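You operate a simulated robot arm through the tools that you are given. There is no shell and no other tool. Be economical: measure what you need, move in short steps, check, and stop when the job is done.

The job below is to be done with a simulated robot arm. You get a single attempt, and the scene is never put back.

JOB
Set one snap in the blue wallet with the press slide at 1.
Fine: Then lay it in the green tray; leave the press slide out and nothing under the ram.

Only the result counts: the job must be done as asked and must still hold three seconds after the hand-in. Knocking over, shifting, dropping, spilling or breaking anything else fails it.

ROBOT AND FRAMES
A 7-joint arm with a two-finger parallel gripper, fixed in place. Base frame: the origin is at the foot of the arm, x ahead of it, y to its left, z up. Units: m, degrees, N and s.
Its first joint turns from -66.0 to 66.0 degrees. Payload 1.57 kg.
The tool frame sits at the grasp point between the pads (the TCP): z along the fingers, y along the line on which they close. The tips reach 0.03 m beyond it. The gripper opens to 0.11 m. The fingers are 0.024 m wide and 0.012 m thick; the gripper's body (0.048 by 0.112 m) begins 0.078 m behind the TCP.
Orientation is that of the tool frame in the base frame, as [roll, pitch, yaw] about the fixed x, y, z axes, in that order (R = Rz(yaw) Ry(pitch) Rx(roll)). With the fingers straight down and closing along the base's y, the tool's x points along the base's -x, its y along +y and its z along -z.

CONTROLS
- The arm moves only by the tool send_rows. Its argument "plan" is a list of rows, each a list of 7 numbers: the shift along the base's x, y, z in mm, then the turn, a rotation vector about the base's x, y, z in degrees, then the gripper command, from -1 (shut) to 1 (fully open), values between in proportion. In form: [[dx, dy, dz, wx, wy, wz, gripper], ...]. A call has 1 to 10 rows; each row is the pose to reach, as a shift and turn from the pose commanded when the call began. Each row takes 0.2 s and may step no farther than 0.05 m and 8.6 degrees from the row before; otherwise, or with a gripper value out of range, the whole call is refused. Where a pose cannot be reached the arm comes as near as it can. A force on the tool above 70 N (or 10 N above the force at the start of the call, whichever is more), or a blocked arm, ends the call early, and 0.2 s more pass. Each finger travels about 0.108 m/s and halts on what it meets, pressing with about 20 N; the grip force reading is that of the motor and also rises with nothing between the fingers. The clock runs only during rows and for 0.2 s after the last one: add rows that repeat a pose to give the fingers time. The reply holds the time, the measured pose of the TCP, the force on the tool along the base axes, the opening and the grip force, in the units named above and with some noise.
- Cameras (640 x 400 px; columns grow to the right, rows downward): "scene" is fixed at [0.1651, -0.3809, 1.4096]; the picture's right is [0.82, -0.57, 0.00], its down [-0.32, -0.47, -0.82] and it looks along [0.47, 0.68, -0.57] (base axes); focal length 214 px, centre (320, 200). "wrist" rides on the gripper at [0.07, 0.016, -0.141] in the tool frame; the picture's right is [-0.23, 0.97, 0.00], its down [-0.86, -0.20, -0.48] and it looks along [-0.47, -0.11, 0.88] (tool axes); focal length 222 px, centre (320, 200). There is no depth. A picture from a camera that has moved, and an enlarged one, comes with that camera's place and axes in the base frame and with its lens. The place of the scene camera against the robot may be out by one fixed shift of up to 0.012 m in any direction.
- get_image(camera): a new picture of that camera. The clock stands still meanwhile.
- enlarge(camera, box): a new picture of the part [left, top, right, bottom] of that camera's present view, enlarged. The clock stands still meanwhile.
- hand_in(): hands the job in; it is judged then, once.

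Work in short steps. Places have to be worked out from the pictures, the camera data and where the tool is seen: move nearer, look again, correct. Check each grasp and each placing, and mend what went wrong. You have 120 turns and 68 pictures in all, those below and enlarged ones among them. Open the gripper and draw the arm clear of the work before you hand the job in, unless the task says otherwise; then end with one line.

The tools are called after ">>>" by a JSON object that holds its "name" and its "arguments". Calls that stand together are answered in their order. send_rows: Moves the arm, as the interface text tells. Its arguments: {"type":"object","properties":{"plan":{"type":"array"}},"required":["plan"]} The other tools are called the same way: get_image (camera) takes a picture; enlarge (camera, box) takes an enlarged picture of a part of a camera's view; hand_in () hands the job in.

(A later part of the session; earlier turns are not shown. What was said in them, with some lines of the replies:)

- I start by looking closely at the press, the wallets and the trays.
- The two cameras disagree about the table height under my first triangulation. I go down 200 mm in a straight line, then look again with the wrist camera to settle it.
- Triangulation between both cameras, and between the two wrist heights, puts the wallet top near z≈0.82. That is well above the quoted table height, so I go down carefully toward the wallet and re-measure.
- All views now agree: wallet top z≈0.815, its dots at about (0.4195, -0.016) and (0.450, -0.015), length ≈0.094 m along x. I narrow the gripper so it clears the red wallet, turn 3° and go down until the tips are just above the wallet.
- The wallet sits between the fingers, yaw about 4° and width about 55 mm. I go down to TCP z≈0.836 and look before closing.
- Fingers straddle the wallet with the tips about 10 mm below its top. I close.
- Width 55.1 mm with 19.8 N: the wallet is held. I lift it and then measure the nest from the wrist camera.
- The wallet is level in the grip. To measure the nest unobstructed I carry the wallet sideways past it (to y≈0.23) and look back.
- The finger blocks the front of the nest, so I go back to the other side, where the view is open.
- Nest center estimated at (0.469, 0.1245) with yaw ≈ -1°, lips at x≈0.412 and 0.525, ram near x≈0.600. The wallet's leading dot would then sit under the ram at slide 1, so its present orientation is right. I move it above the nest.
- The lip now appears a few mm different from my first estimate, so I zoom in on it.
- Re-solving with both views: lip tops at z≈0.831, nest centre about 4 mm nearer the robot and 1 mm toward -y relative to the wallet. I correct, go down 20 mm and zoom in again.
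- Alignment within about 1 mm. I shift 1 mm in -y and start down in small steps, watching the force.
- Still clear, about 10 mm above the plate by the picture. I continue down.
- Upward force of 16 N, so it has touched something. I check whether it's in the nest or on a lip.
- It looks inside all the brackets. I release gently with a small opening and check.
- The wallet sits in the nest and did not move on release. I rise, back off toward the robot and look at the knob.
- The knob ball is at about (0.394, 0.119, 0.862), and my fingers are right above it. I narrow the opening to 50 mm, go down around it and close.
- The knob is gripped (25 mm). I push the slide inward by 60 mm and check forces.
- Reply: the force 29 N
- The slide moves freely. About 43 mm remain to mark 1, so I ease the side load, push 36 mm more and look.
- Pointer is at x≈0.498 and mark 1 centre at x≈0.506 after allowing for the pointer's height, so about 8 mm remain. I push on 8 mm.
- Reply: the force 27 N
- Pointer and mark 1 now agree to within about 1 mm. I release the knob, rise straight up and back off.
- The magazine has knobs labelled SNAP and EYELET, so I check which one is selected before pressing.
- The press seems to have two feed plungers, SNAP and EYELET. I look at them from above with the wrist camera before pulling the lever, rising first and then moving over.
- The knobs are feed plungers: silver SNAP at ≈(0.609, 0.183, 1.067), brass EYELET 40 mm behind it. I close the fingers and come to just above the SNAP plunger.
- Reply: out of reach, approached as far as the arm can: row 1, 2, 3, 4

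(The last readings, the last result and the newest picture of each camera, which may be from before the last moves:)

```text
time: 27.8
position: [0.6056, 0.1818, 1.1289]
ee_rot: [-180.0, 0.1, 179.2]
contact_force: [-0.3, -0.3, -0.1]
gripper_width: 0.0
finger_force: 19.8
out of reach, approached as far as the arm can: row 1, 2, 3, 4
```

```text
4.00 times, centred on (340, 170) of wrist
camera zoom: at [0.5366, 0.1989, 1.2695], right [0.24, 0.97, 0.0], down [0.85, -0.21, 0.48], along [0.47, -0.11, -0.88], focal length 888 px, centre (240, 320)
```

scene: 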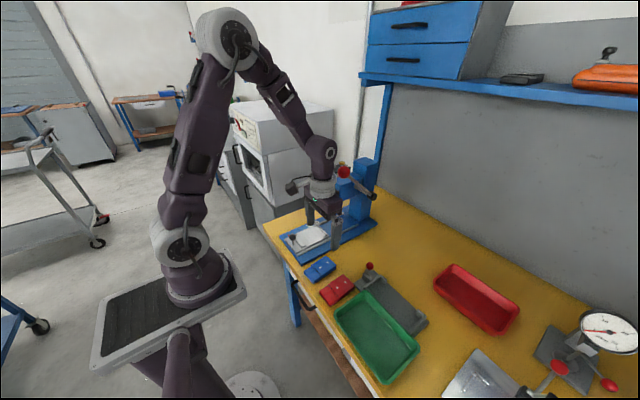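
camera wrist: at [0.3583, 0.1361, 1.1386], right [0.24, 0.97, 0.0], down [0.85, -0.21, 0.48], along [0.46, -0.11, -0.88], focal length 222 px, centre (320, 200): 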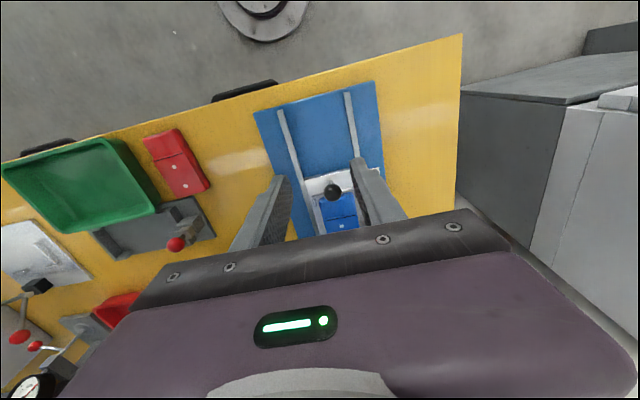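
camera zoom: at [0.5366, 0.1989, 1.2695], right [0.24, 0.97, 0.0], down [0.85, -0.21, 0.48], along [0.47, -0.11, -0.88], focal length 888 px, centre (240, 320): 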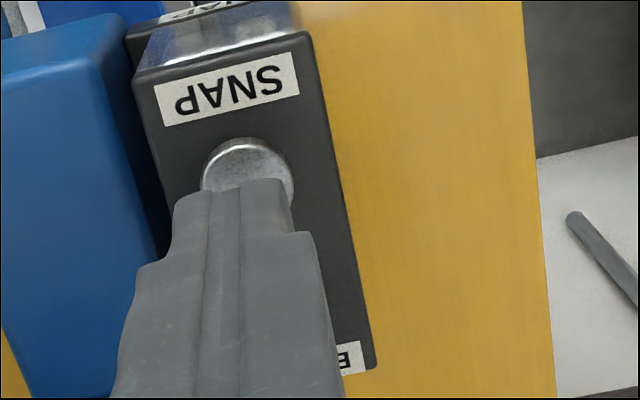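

Well aligned above the SNAP plunger. I lower 30 mm, then feel for contact.

>>> {"name": "send_rows", "arguments": {"plan": [[2, 1, -12, 0, 0, 0, -1], [2, 1, -24, 0, 0, 0, -1], [2, 1, -32, 0, 0, 0, -1], [2, 1, -35, 0, 0, 0, -1]]}}

```text
time: 28.8
position: [0.6073, 0.1846, 1.0922]
ee_rot: [180.0, 0.0, 179.4]
contact_force: [-0.1, 0.3, 0.1]
gripper_width: 0.0
finger_force: 20.4
```

No contact yet. I continue in 2 mm steps.

>>> {"name": "send_rows", "arguments": {"plan": [[0, 0, -2, 0, 0, 0, -1], [0, 0, -4, 0, 0, 0, -1], [0, 0, -6, 0, 0, 0, -1]]}}

>>> {"name": "enlarge", "arguments": {"camera": "scene", "box": [312, 145, 360, 175]}}

```text
time: 29.6
position: [0.6077, 0.1844, 1.0868]
ee_rot: [-180.0, 0.0, 179.2]
contact_force: [-0.4, 0.2, 1.1]
gripper_width: 0.0002
finger_force: 20.5
```

```text
13.33 times, centred on (336, 160) of scene
camera zoom: at [0.1651, -0.3809, 1.4096], right [0.82, -0.57, 0.0], down [-0.32, -0.47, -0.82], along [0.47, 0.68, -0.57], focal length 2860 px, centre (107, 733)
```

zoom: 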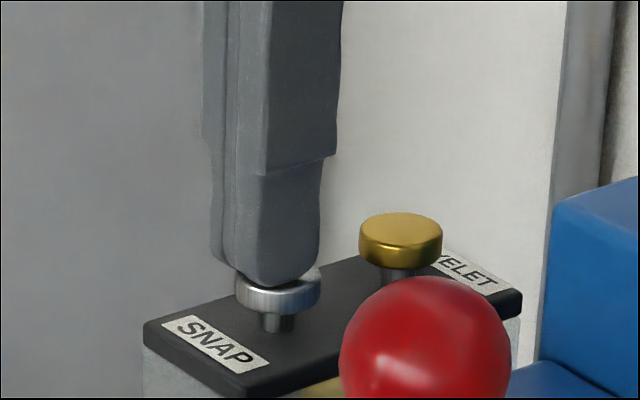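

The tip is at the knob. I press down in 2 mm rows.

>>> {"name": "send_rows", "arguments": {"plan": [[0, 0, -2, 0, 0, 0, -1], [0, 0, -4, 0, 0, 0, -1], [0, 0, -6, 0, 0, 0, -1], [0, 0, -6, 0, 0, 0, -1]]}}

>>> {"name": "enlarge", "arguments": {"camera": "scene", "box": [312, 145, 360, 175]}}

```text
time: 30.6
position: [0.6078, 0.184, 1.0804]
ee_rot: [-179.9, 0.1, 179.3]
contact_force: [0.1, -0.4, 3.0]
gripper_width: 0.0
finger_force: 20.1
```

```text
13.33 times, centred on (336, 160) of scene
camera zoom: at [0.165, -0.3809, 1.4096], right [0.82, -0.57, 0.0], down [-0.32, -0.47, -0.82], along [0.47, 0.68, -0.57], focal length 2860 px, centre (107, 733)
```

zoom: 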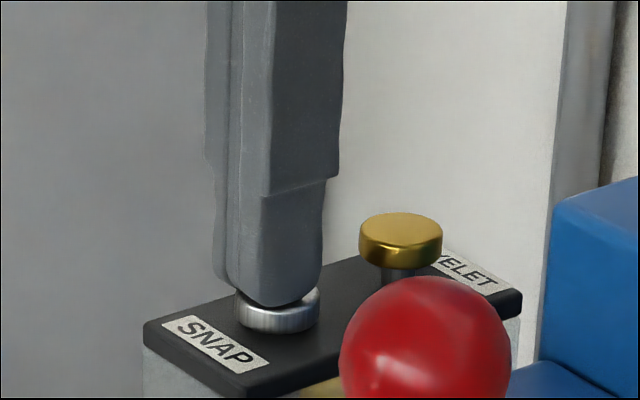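

The plunger goes down on a light spring (3 N). I push to its stop.

>>> {"name": "send_rows", "arguments": {"plan": [[0, 0, -2, 0, 0, 0, -1], [0, 0, -4, 0, 0, 0, -1], [0, 0, -4, 0, 0, 0, -1]]}}

```text
time: 31.4
position: [0.6082, 0.1834, 1.079]
ee_rot: [180.0, 0.1, 179.3]
contact_force: [-3.0, -1.0, 17.3]
gripper_width: 0.0003
finger_force: 19.6
```

It reached the stop (17 N): one snap has been fed. I rise straight up, then travel back and toward the lever ball for a look.

>>> {"name": "send_rows", "arguments": {"plan": [[0, 0, 20, 0, 0, 0, -1], [0, 0, 60, 0, 0, 0, -1], [-10, 0, 100, 0, 0, 0, -1], [-40, 0, 140, 0, 0, 0, -1], [-80, -20, 150, 0, 0, 0, -1], [-120, -60, 150, 0, 0, 0, -1], [-140, -105, 150, 0, 0, 0, -1], [-140, -150, 150, 0, 0, 0, -1], [-140, -175, 150, 0, 0, 0, -1], [-140, -175, 150, 0, 0, 0, -1]]}}

>>> {"name": "get_image", "arguments": {"camera": "wrist"}}

>>> {"name": "enlarge", "arguments": {"camera": "scene", "box": [290, 130, 418, 210]}}

```text
refused: row 6 steps farther than a row can; nothing moved
```

```text
19 pictures are left
camera wrist: at [0.5402, 0.2005, 1.2191], right [0.24, 0.97, 0.0], down [0.85, -0.21, 0.48], along [0.47, -0.11, -0.88], focal length 222 px, centre (320, 200)
```

wrist: 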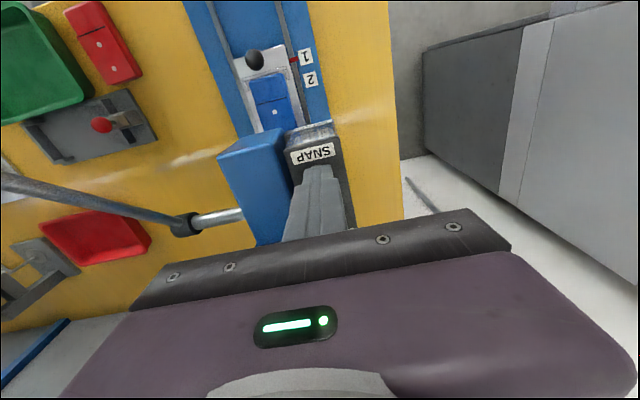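

```text
5.00 times, centred on (354, 170) of scene
camera zoom: at [0.1646, -0.381, 1.4096], right [0.82, -0.57, 0.0], down [-0.32, -0.47, -0.82], along [0.47, 0.68, -0.57], focal length 1072 px, centre (150, 350)
```

zoom: 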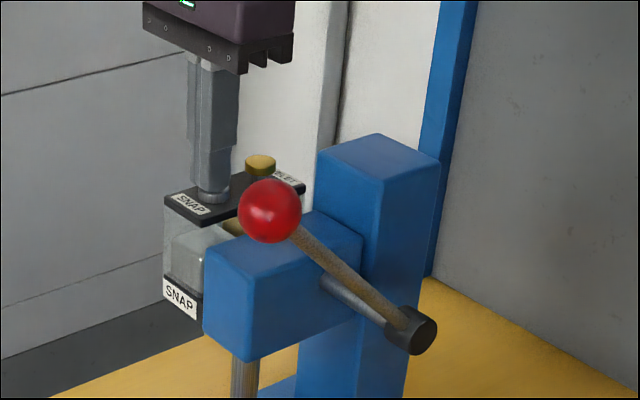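

One row was too long. I resend the retreat with shorter steps and open the gripper to 65 mm for the ball. Lever hub is at ≈(0.647, 0.013, 1.01) and ball at ≈(0.513, 0.010, 1.14), so lever length is ≈0.187.

>>> {"name": "send_rows", "arguments": {"plan": [[0, 0, 20, 0, 0, 0, -1], [0, 0, 60, 0, 0, 0, -1], [-10, 0, 100, 0, 0, 0, -1], [-40, 0, 135, 0, 0, 0, -1], [-75, -20, 155, 0, 0, 0, -0.5], [-100, -55, 160, 0, 0, 0, 0], [-115, -95, 160, 0, 0, 0, 0.2], [-115, -135, 160, 0, 0, 0, 0.2], [-115, -172, 160, 0, 0, 0, 0.2], [-115, -172, 160, 0, 0, 0.7, 0.2]]}}

>>> {"name": "get_image", "arguments": {"camera": "wrist"}}

```text
time: 33.6
position: [0.493, 0.0113, 1.2389]
ee_rot: [180.0, 0.0, 179.9]
contact_force: [0.1, -0.9, 0.2]
gripper_width: 0.066
finger_force: 0.0
out of reach, approached as far as the arm can: row 3, 4
```

```text
17 pictures are left
camera wrist: at [0.4243, 0.0271, 1.379], right [0.23, 0.97, 0.0], down [0.86, -0.2, 0.48], along [0.47, -0.11, -0.88], focal length 222 px, centre (320, 200)
```

wrist: 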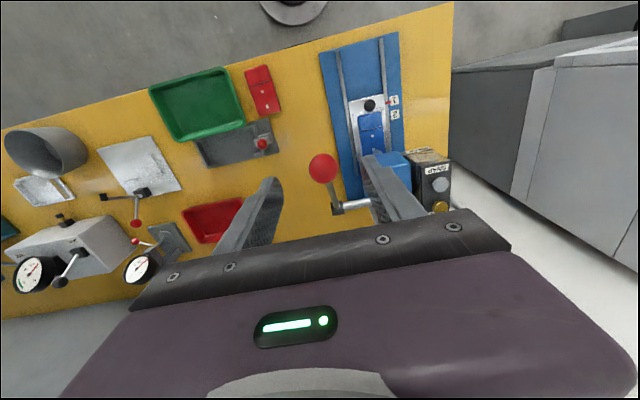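

The ball confirmed at (0.512, 0.010, 1.14). I go down around it and close; the pads on ±y let it pivot.

>>> {"name": "send_rows", "arguments": {"plan": [[10, -1, -35, 0, 0, 0, 0.2], [19, -1, -70, 0, 0, 0, 0.2], [19, -1, -97, 0, 0, 0, 0.2], [19, -1, -97, 0, 0, 0, 0.2], [19, -1, -97, 0, 0, 0, -0.5], [19, -1, -97, 0, 0, 0, -0.5], [19, -1, -97, 0, 0, 0, -0.5]]}}

>>> {"name": "enlarge", "arguments": {"camera": "scene", "box": [300, 140, 396, 200]}}

```text
time: 35.2
position: [0.5129, 0.0102, 1.1386]
ee_rot: [-179.9, -0.1, 179.9]
contact_force: [0.8, -13.6, -8.4]
gripper_width: 0.0349
finger_force: 42.5
```

```text
6.67 times, centred on (348, 170) of scene
camera zoom: at [0.1653, -0.3813, 1.4094], right [0.82, -0.57, 0.0], down [-0.32, -0.47, -0.82], along [0.47, 0.68, -0.57], focal length 1430 px, centre (133, 400)
```

zoom: 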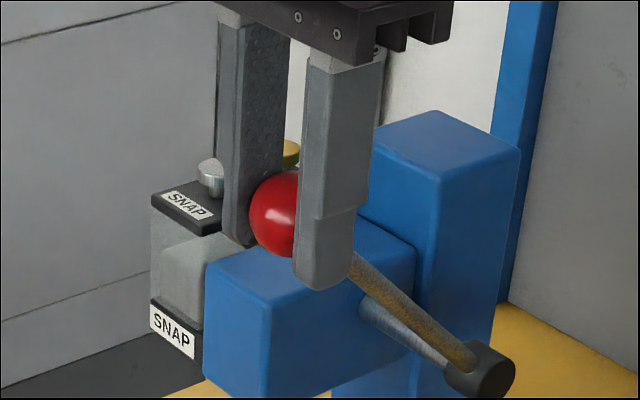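

Ball gripped at 35 mm. I swing it down along the computed arc, first 20°, and check the forces.

>>> {"name": "send_rows", "arguments": {"plan": [[-10.5, -0.7, -12, 0, 0, 0, -0.5], [-20.5, -0.7, -25.3, 0, 0, 0, -0.5], [-29, -0.7, -39.5, 0, 0, 0, -0.5], [-36.3, -0.7, -53.8, 0, 0, 0, -0.5], [-36.3, -0.7, -53.8, 0, 0, 0, -0.5]]}}

```text
time: 36.4
position: [0.4768, 0.0089, 1.0858]
ee_rot: [-180.0, -0.1, -179.9]
contact_force: [-5.2, -13.9, 11.3]
gripper_width: 0.0349
finger_force: 42.2
```

Forces are low. I continue the arc to about -6°.

>>> {"name": "send_rows", "arguments": {"plan": [[-6.5, -0.5, -15, 0, 0, 0, -0.5], [-11, -0.5, -31, 0, 0, 0, -0.5], [-14.5, -0.5, -47, 0, 0, 0, -0.5], [-16, -0.5, -63, 0, 0, 0, -0.5], [-16.5, -0.5, -79, 0, 0, 0, -0.5], [-15.5, -0.5, -95.6, 0, 0, 0, -0.5], [-15.5, -0.5, -95.6, 0, 0, 0, -0.5]]}}

>>> {"name": "enlarge", "arguments": {"camera": "scene", "box": [290, 150, 418, 230]}}

```text
time: 38.0
position: [0.4592, 0.0097, 0.9904]
ee_rot: [179.9, 0.0, -180.0]
contact_force: [-9.8, 5.8, 9.1]
gripper_width: 0.0351
finger_force: 41.9
```

```text
5.00 times, centred on (354, 190) of scene
camera zoom: at [0.1646, -0.3807, 1.4097], right [0.82, -0.57, 0.0], down [-0.32, -0.47, -0.82], along [0.47, 0.68, -0.57], focal length 1072 px, centre (150, 250)
```

zoom: 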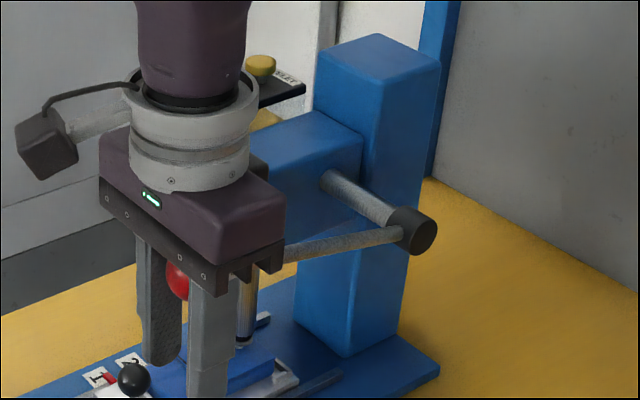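

The ram has come down close to the wallet. I continue in smaller steps until resistance.

>>> {"name": "send_rows", "arguments": {"plan": [[0.5, 0, -8, 0, 0, 0, -0.5], [2, 0, -16, 0, 0, 0, -0.5], [4, 0, -24, 0, 0, 0, -0.5], [5.5, 0, -32, 0, 0, 0, -0.5], [5.5, 0, -32, 0, 0, 0, -0.5]]}}

>>> {"name": "enlarge", "arguments": {"camera": "scene", "box": [290, 160, 418, 240]}}

```text
time: 39.2
position: [0.4668, 0.0096, 0.9574]
ee_rot: [-180.0, 0.0, 180.0]
contact_force: [-5.8, 10.5, 5.3]
gripper_width: 0.0366
finger_force: 5.5
```

```text
5.00 times, centred on (354, 200) of scene
camera zoom: at [0.1648, -0.3805, 1.4097], right [0.82, -0.57, 0.0], down [-0.32, -0.47, -0.82], along [0.47, 0.68, -0.57], focal length 1072 px, centre (150, 200)
```

zoom: 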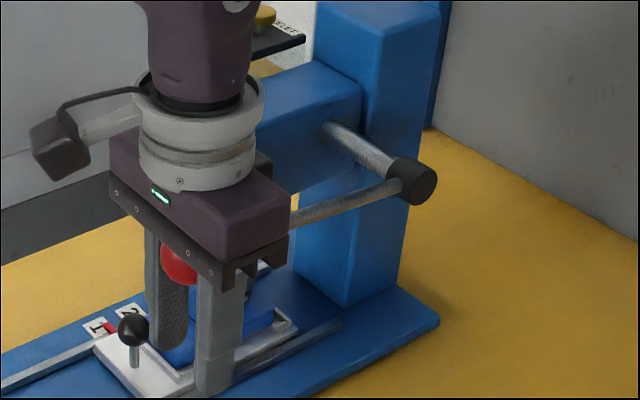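

The ball has slid up the fingers to the palm, so the palm is now pushing it; force is still only 5 N. I keep pushing straight down in small steps and watch the force.

>>> {"name": "send_rows", "arguments": {"plan": [[-3, 0, -5, 0, 0, 0, -0.45], [-4, 0, -10, 0, 0, 0, -0.45], [-4, 0, -15, 0, 0, 0, -0.45], [-4, 0, -20, 0, 0, 0, -0.45], [-4, 0, -20, 0, 0, 0, -0.45]]}}

```text
time: 40.1
position: [0.4638, 0.0091, 0.9442]
ee_rot: [179.9, 0.4, -179.9]
contact_force: [-16.6, 3.3, 42.1]
gripper_width: 0.0379
finger_force: 4.7
stopped in row 4: the force on the tool passed its limit (the readings are from after the stop); the commanded pose is now the measured one
```

The force passed its limit, so the lever has met firm resistance. I look at the ram.

>>> {"name": "enlarge", "arguments": {"camera": "scene", "box": [300, 180, 380, 230]}}

```text
8.00 times, centred on (340, 205) of scene
camera zoom: at [0.1639, -0.3808, 1.4097], right [0.82, -0.57, 0.0], down [-0.32, -0.47, -0.82], along [0.47, 0.68, -0.57], focal length 1716 px, centre (160, 160)
```

zoom: 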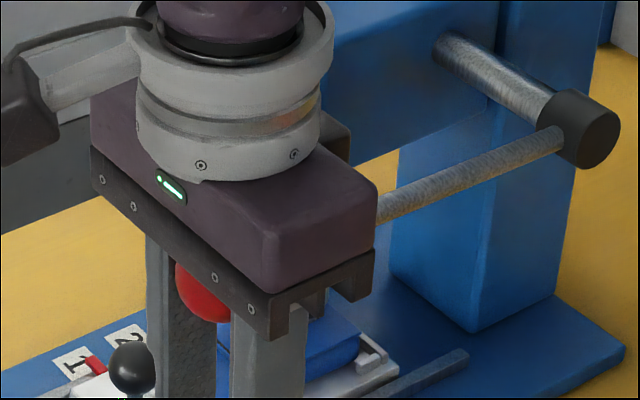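

The ram is hidden but the lever stands about level against a hard stop. In the same stroke I press once more to be sure it is fully down.

>>> {"name": "send_rows", "arguments": {"plan": [[0, 0, -2, 0, 0, 0, -0.45], [0, 0, -4, 0, 0, 0, -0.45], [0, 0, -4, 0, 0, 0, -0.45]]}}

```text
time: 40.5
position: [0.4642, 0.009, 0.9442]
ee_rot: [179.9, 0.5, -180.0]
contact_force: [-17.4, 2.4, 40.0]
gripper_width: 0.0376
finger_force: 3.8
stopped in row 2: the force on the tool passed its limit (the readings are from after the stop); the commanded pose is now the measured one
```

Same hard stop at the same height, so the stroke is complete. I ease the grip and follow the arc back up to let the lever return.

>>> {"name": "send_rows", "arguments": {"plan": [[0, 0, 15, 0, 0, 0, -0.25], [0, 0, 30, 0, 0, 0, -0.25], [3, 0, 45, 0, 0, 0, -0.25], [8, 0, 60, 0, 0, 0, -0.25], [15, 0, 75, 0, 0, 0, -0.25], [23, 0, 90, 0, 0, 0, -0.25], [34, 0, 108, 0, 0, 0, -0.25], [45, 0, 124, 0, 0, 0, -0.25], [45, 0, 124, 0, 0, 0, -0.25]]}}

>>> {"name": "enlarge", "arguments": {"camera": "scene", "box": [290, 150, 418, 230]}}

```text
time: 42.5
position: [0.5093, 0.0085, 1.0676]
ee_rot: [180.0, 0.4, -179.9]
contact_force: [-0.4, -0.1, 2.3]
gripper_width: 0.0413
finger_force: 0.0
```

```text
5.00 times, centred on (354, 190) of scene
camera zoom: at [0.165, -0.3809, 1.4096], right [0.82, -0.57, 0.0], down [-0.32, -0.47, -0.82], along [0.47, 0.68, -0.57], focal length 1072 px, centre (150, 250)
```

zoom: 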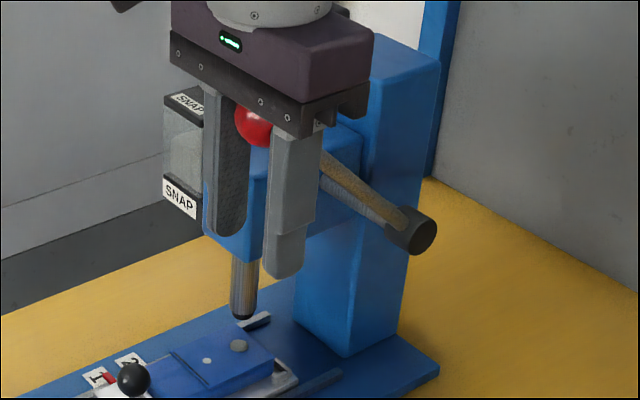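

A snap is now set at the leading mark and the lever has sprung back up. I open, lift off the ball, and move back above the slide knob.

>>> {"name": "send_rows", "arguments": {"plan": [[0, 0, 0, 0, 0, 0, 0.1], [0, 0, 30, 0, 0, 0, 0.1], [0, 0, 75, 0, 0, 0, 0.1], [0, 0, 120, 0, 0, 0, 0.1], [-40, 10, 132, 0, 0, 0, 0.1], [-80, 35, 120, 0, 0, -0.3, 0], [-90, 75, 95, 0, 0, -0.7, -0.1], [-90, 110, 65, 0, 0, -0.7, -0.1], [-90, 110, 20, 0, 0, -0.7, -0.1], [-90, 110, -20, 0, 0, -0.7, -0.1]]}}

```text
time: 44.7
position: [0.4203, 0.1199, 1.0471]
ee_rot: [180.0, 0.5, 179.3]
contact_force: [-0.4, 0.3, -0.6]
gripper_width: 0.0496
finger_force: 0.2
```

>>> {"name": "send_rows", "arguments": {"plan": [[15, -0.5, -40, 0, 0, 0, -0.1], [35, -0.5, -80, 0, 0, 0, -0.1], [60, -0.5, -110, 0, 0, 0, -0.1], [76, -0.5, -125, 0, 0, 0, -0.1], [76, -0.5, -125, 0, 0, 0, -0.1]]}}

>>> {"name": "enlarge", "arguments": {"camera": "wrist", "box": [240, 90, 400, 190]}}

```text
time: 45.9
position: [0.4955, 0.117, 0.9224]
ee_rot: [-180.0, 0.4, 179.3]
contact_force: [0.6, 0.1, -0.4]
gripper_width: 0.0493
finger_force: 0.1
```

```text
4.00 times, centred on (320, 140) of wrist
camera zoom: at [0.427, 0.1344, 1.0628], right [0.24, 0.97, 0.0], down [0.85, -0.21, 0.48], along [0.47, -0.11, -0.87], focal length 888 px, centre (320, 440)
```

zoom: 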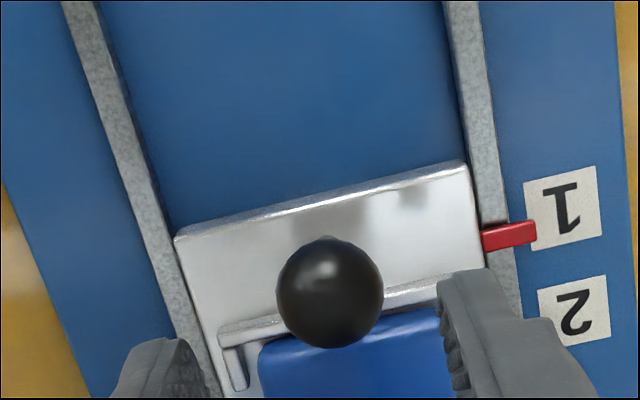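

The knob is at (0.495, 0.120), between the fingers. I go down, close on it, and check.

>>> {"name": "send_rows", "arguments": {"plan": [[0, 2, -25, 0, 0, 0, -0.1], [0, 2, -55, 0, 0, 0, -0.1], [0, 2, -55, 0, 0, 0, -0.1], [0, 2, -55, 0, 0, 0, -0.6], [0, 2, -55, 0, 0, 0, -0.6], [0, 2, -55, 0, 0, 0, -0.6]]}}

```text
time: 47.3
position: [0.496, 0.1206, 0.8675]
ee_rot: [180.0, 0.5, 179.3]
contact_force: [0.9, 0.2, -11.6]
gripper_width: 0.0252
finger_force: 36.8
```

Gripped at 25 mm. I pull the slide fully out, 103 mm back.

>>> {"name": "send_rows", "arguments": {"plan": [[-12, 0, -0.5, 0, 0, 0, -0.6], [-25, 0, -0.5, 0, 0, 0, -0.6], [-38, 0.2, -0.5, 0, 0, 0, -0.6], [-51, 0.2, -0.5, 0, 0, 0, -0.6], [-64, 0.4, -0.5, 0, 0, 0, -0.6], [-77, 0.4, -0.5, 0, 0, 0, -0.6], [-90, 0.6, -0.5, 0, 0, 0, -0.6], [-98, 0.6, -0.5, 0, 0, 0, -0.6], [-103, 0.6, -0.5, 0, 0, 0, -0.6], [-103, 0.6, -0.5, 0, 0, 0, -0.6]]}}

```text
time: 49.5
position: [0.3934, 0.1203, 0.8672]
ee_rot: [179.9, 0.5, 179.2]
contact_force: [8.6, -18.2, 24.3]
gripper_width: 0.0257
finger_force: 37.2
```

It's back at the original out position with a slight end resistance. I nudge 1.5 mm more to seat it at the stop, then release and rise over the wallet.

>>> {"name": "send_rows", "arguments": {"plan": [[-1.5, -0.5, 0.5, 0, 0, 0, -0.6], [-1.5, -0.5, 0.5, 0, 0, 0, -0.4], [-1, -0.5, 0.5, 0, 0, 0, -0.1], [-1, -0.5, 0.5, 0, 0, 0, -0.1], [-1, -0.5, 25, 0, 0, 0, -0.1], [-1, -0.5, 60, 0, 0, 0, 0], [15, 0, 80, 0, 0, 0, 0.18], [50, 0, 80, 0, 0, 0, 0.18], [71, 0, 70, 0, 0, 0, 0.18], [71, 0, 55, 0, 0, 0, 0.18]]}}

>>> {"name": "enlarge", "arguments": {"camera": "wrist", "box": [220, 60, 420, 185]}}

>>> {"name": "enlarge", "arguments": {"camera": "scene", "box": [272, 190, 368, 250]}}

```text
time: 51.7
position: [0.4619, 0.122, 0.9224]
ee_rot: [-180.0, 0.3, 179.3]
contact_force: [0.6, 0.5, 0.2]
gripper_width: 0.0651
finger_force: 0.0
```

```text
3.20 times, centred on (320, 122) of wrist
camera zoom: at [0.3927, 0.1387, 1.0641], right [0.24, 0.97, 0.0], down [0.85, -0.21, 0.48], along [0.47, -0.11, -0.87], focal length 711 px, centre (320, 448)
```

zoom: 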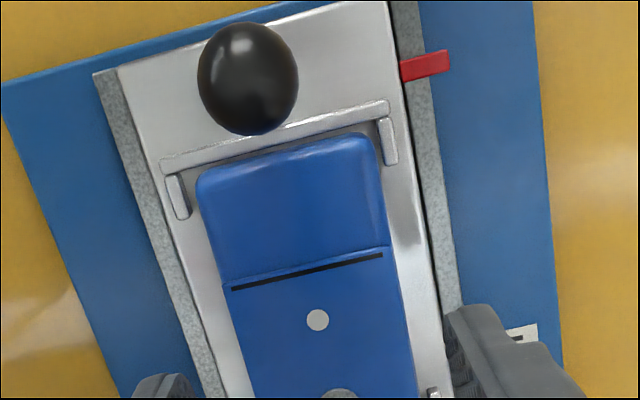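

```text
6.67 times, centred on (320, 220) of scene
camera zoom: at [0.1651, -0.3809, 1.4096], right [0.82, -0.57, 0.0], down [-0.32, -0.47, -0.82], along [0.47, 0.68, -0.57], focal length 1430 px, centre (320, 67)
```

zoom: 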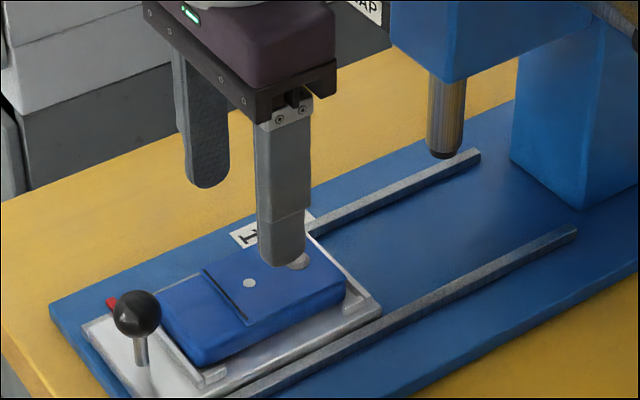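

The slide is out and the wallet's center is at ≈(0.4645, 0.120), carrying its snap. I go down around it to the height at which I placed it and grip.

>>> {"name": "send_rows", "arguments": {"plan": [[2, -1.5, -20, 0, 0, 0, 0.18], [2, -1.5, -45, 0, 0, 0, 0.18], [2, -1.5, -62, 0, 0, 0, 0.18], [2, -1.5, -62, 0, 0, 0, 0.18], [2, -1.5, -62, 0, 0, 0, -0.1], [2, -1.5, -62, 0, 0, 0, -0.3], [2, -1.5, -62, 0, 0, 0, -0.3]]}}

```text
time: 53.3
position: [0.4646, 0.1181, 0.8598]
ee_rot: [180.0, 0.3, 179.3]
contact_force: [0.3, -0.7, 0.6]
gripper_width: 0.0555
finger_force: 19.8
```

Wallet gripped at 55.5 mm. I lift it clear and carry it back and across toward the green tray, which spans about x 0.36–0.48, y -0.345 to -0.155.

>>> {"name": "send_rows", "arguments": {"plan": [[0, 0, 20, 0, 0, 0, -0.3], [0, 0, 55, 0, 0, 0, -0.3], [0, 0, 95, 0, 0, 0, -0.3], [-25, 0, 130, 0, 0, 0, -0.3], [-45, -25, 140, 0, 0, 0, -0.3], [-45, -70, 140, 0, 0, 0, -0.3], [-45, -115, 140, 0, 0, -5, -0.3], [-45, -160, 140, 0, 0, -13, -0.3], [-45, -205, 140, 0, 0, -21, -0.3], [-45, -250, 140, 0, 0, -29, -0.3]]}}

```text
time: 55.5
position: [0.4186, -0.1319, 0.9979]
ee_rot: [180.0, 0.5, 150.2]
contact_force: [-0.5, 0.0, -0.6]
gripper_width: 0.0549
finger_force: 19.8
```

Still held. I turn on to a total of -90° while moving over the tray.

>>> {"name": "send_rows", "arguments": {"plan": [[0, -25, 0, 0, 0, -8, -0.3], [0, -50, 0, 0, 0, -16, -0.3], [0, -75, 0, 0, 0, -24, -0.3], [0, -100, 0, 0, 0, -32, -0.3], [0, -118, 0, 0, 0, -40, -0.3], [0, -118, 0, 0, 0, -48, -0.3], [0, -118, 0, 0, 0, -56, -0.3], [0, -118, 0, 0, 0, -60, -0.3], [0, -118, 0, 0, 0, -60, -0.3]]}}

>>> {"name": "get_image", "arguments": {"camera": "wrist"}}

>>> {"name": "enlarge", "arguments": {"camera": "scene", "box": [300, 240, 460, 340]}}

```text
time: 57.5
position: [0.4199, -0.2495, 1.0003]
ee_rot: [-179.9, 0.5, 90.3]
contact_force: [0.3, -0.7, -0.8]
gripper_width: 0.0552
finger_force: 20.1
```

```text
8 pictures are left
camera wrist: at [0.4371, -0.1777, 1.1416], right [0.97, -0.22, 0.0], down [-0.2, -0.85, 0.48], along [-0.11, -0.47, -0.87], focal length 222 px, centre (320, 200)
```

wrist: 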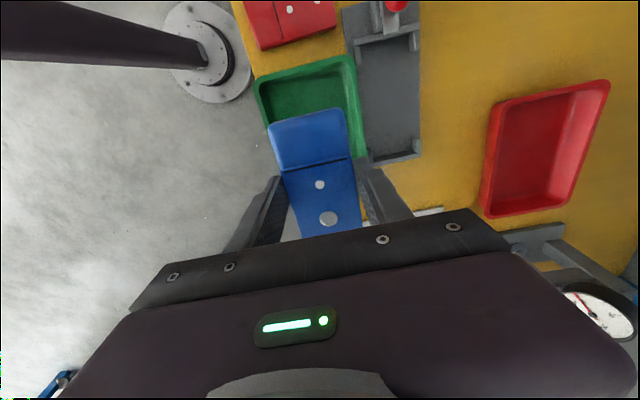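

```text
4.00 times, centred on (380, 290) of scene
camera zoom: at [0.1651, -0.3809, 1.4096], right [0.82, -0.57, 0.0], down [-0.32, -0.47, -0.82], along [0.47, 0.68, -0.57], focal length 858 px, centre (80, -160)
```

zoom: 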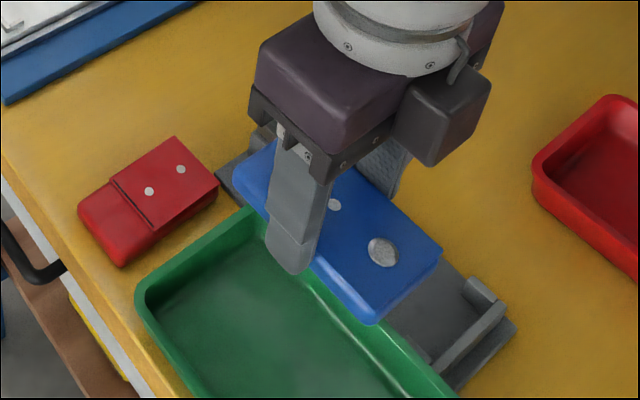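

The picture confirms the set snap and the wallet lies centred over the tray (tray centre ≈(0.419, -0.253)). I go down to just above the tray floor.

>>> {"name": "send_rows", "arguments": {"plan": [[-1, -3, -40, 0, 0, 0, -0.3], [-1, -3, -80, 0, 0, 0, -0.3], [-1, -3, -115, 0, 0, 0, -0.3], [-1, -3, -140, 0, 0, 0, -0.3], [-1, -3, -150, 0, 0, 0, -0.3], [-1, -3, -150, 0, 0, 0, -0.3]]}}

>>> {"name": "enlarge", "arguments": {"camera": "scene", "box": [310, 250, 438, 330]}}

```text
time: 58.9
position: [0.4199, -0.2515, 0.85]
ee_rot: [180.0, 0.5, 90.3]
contact_force: [-1.0, -0.6, -0.2]
gripper_width: 0.055
finger_force: 20.2
```

```text
5.00 times, centred on (374, 290) of scene
camera zoom: at [0.1651, -0.3809, 1.4096], right [0.82, -0.57, 0.0], down [-0.32, -0.47, -0.82], along [0.47, 0.68, -0.57], focal length 1072 px, centre (50, -250)
```

zoom: 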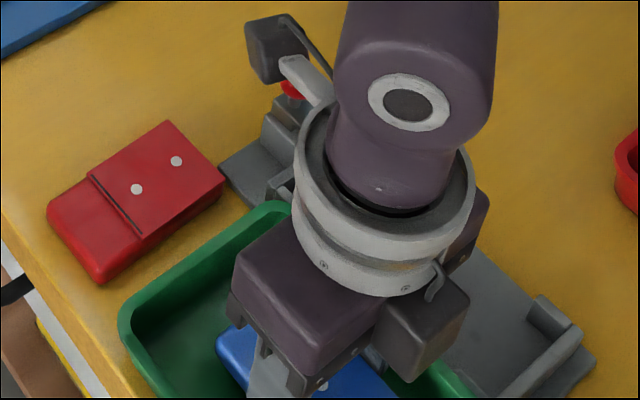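

The wallet is inside the tray with no contact yet. I feel for the floor in small steps.

>>> {"name": "send_rows", "arguments": {"plan": [[0, 0, -3, 0, 0, 0, -0.3], [0, 0, -6, 0, 0, 0, -0.3], [0, 0, -6, 0, 0, 0, -0.3]]}}

```text
time: 59.7
position: [0.4191, -0.2501, 0.8433]
ee_rot: [179.9, 0.4, 90.3]
contact_force: [-0.1, -0.5, -0.8]
gripper_width: 0.0552
finger_force: 20.7
```

>>> {"name": "send_rows", "arguments": {"plan": [[0, 0, -1.5, 0, 0, 0, -0.3], [0, 0, -3, 0, 0, 0, -0.3], [0, 0, -3, 0, 0, 0, -0.3]]}}

```text
time: 60.5
position: [0.4193, -0.2523, 0.8406]
ee_rot: [180.0, 0.4, 90.3]
contact_force: [-0.7, 0.1, 0.3]
gripper_width: 0.0553
finger_force: 19.9
```

No force yet at TCP z 0.8406. I go two more millimetres.

>>> {"name": "send_rows", "arguments": {"plan": [[0, 0, -1, 0, 0, 0, -0.3], [0, 0, -2, 0, 0, 0, -0.3], [0, 0, -2, 0, 0, 0, -0.3]]}}

```text
time: 61.3
position: [0.4195, -0.2508, 0.8401]
ee_rot: [179.9, 0.4, 90.3]
contact_force: [0.2, 0.7, -0.3]
gripper_width: 0.0553
finger_force: 20.2
```

>>> {"name": "send_rows", "arguments": {"plan": [[0, 0, -1, 0, 0, 0, -0.3], [0, 0, -1.8, 0, 0, 0, -0.3], [0, 0, -1.8, 0, 0, 0, -0.3]]}}

```text
time: 62.1
position: [0.4185, -0.2525, 0.8378]
ee_rot: [-180.0, 0.4, 90.3]
contact_force: [-0.7, -0.6, -0.7]
gripper_width: 0.0553
finger_force: 20.3
```

The wallet is at most about 2 mm above the floor, so I release with a small opening, then rise straight up.

>>> {"name": "send_rows", "arguments": {"plan": [[0, 0, 0, 0, 0, 0, 0.05], [0, 0, 0, 0, 0, 0, 0.14], [0, 0, 0, 0, 0, 0, 0.14], [0, 0, 15, 0, 0, 0, 0.14], [0, 0, 40, 0, 0, 0, 0.14], [0, 0, 85, 0, 0, 0, 0.14], [0, 0, 130, 0, 0, 0, 0.14], [0, 0, 175, 0, 0, 0, 0.3], [0, 0, 220, 0, 0, 0, 0.3], [0, 0, 220, 0, 0, 0, 0.3]]}}

>>> {"name": "get_image", "arguments": {"camera": "wrist"}}

>>> {"name": "get_image", "arguments": {"camera": "scene"}}

```text
time: 64.3
position: [0.4193, -0.2502, 1.0578]
ee_rot: [180.0, 0.5, 90.2]
contact_force: [-0.8, 0.1, 0.4]
gripper_width: 0.0717
finger_force: 0.1
```

```text
5 pictures are left
camera wrist: at [0.4361, -0.1795, 1.1987], right [0.98, -0.22, 0.0], down [-0.19, -0.85, 0.48], along [-0.11, -0.47, -0.87], focal length 222 px, centre (320, 200)
```

wrist: 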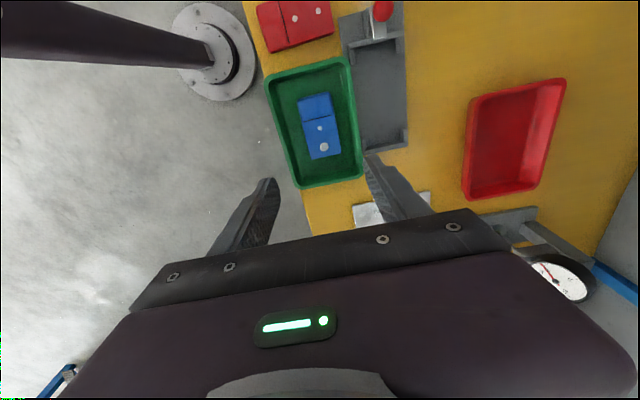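

```text
4 pictures are left
```

scene: 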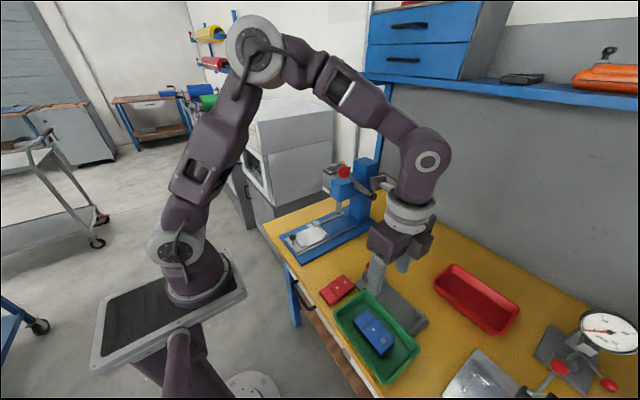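

The wallet lies flat in the green tray. One last check of the press.

>>> {"name": "enlarge", "arguments": {"camera": "scene", "box": [270, 160, 398, 250]}}

```text
4.44 times, centred on (334, 205) of scene
camera zoom: at [0.165, -0.3809, 1.4096], right [0.82, -0.57, 0.0], down [-0.32, -0.47, -0.82], along [0.47, 0.68, -0.57], focal length 953 px, centre (258, 178)
```

zoom: 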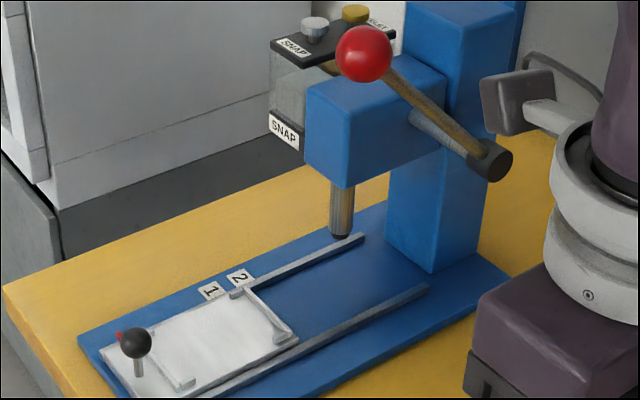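

The slide is fully out, the lever is up, nothing is under the ram, and the wallet is in the green tray with the arm clear. I hand in.

>>> {"name": "hand_in", "arguments": {}}

```text
The job is handed in.
```

I set one snap in the blue wallet with the press slide at 1 and laid the wallet in the green tray. The slide is out, the lever is up and nothing is under the ram.
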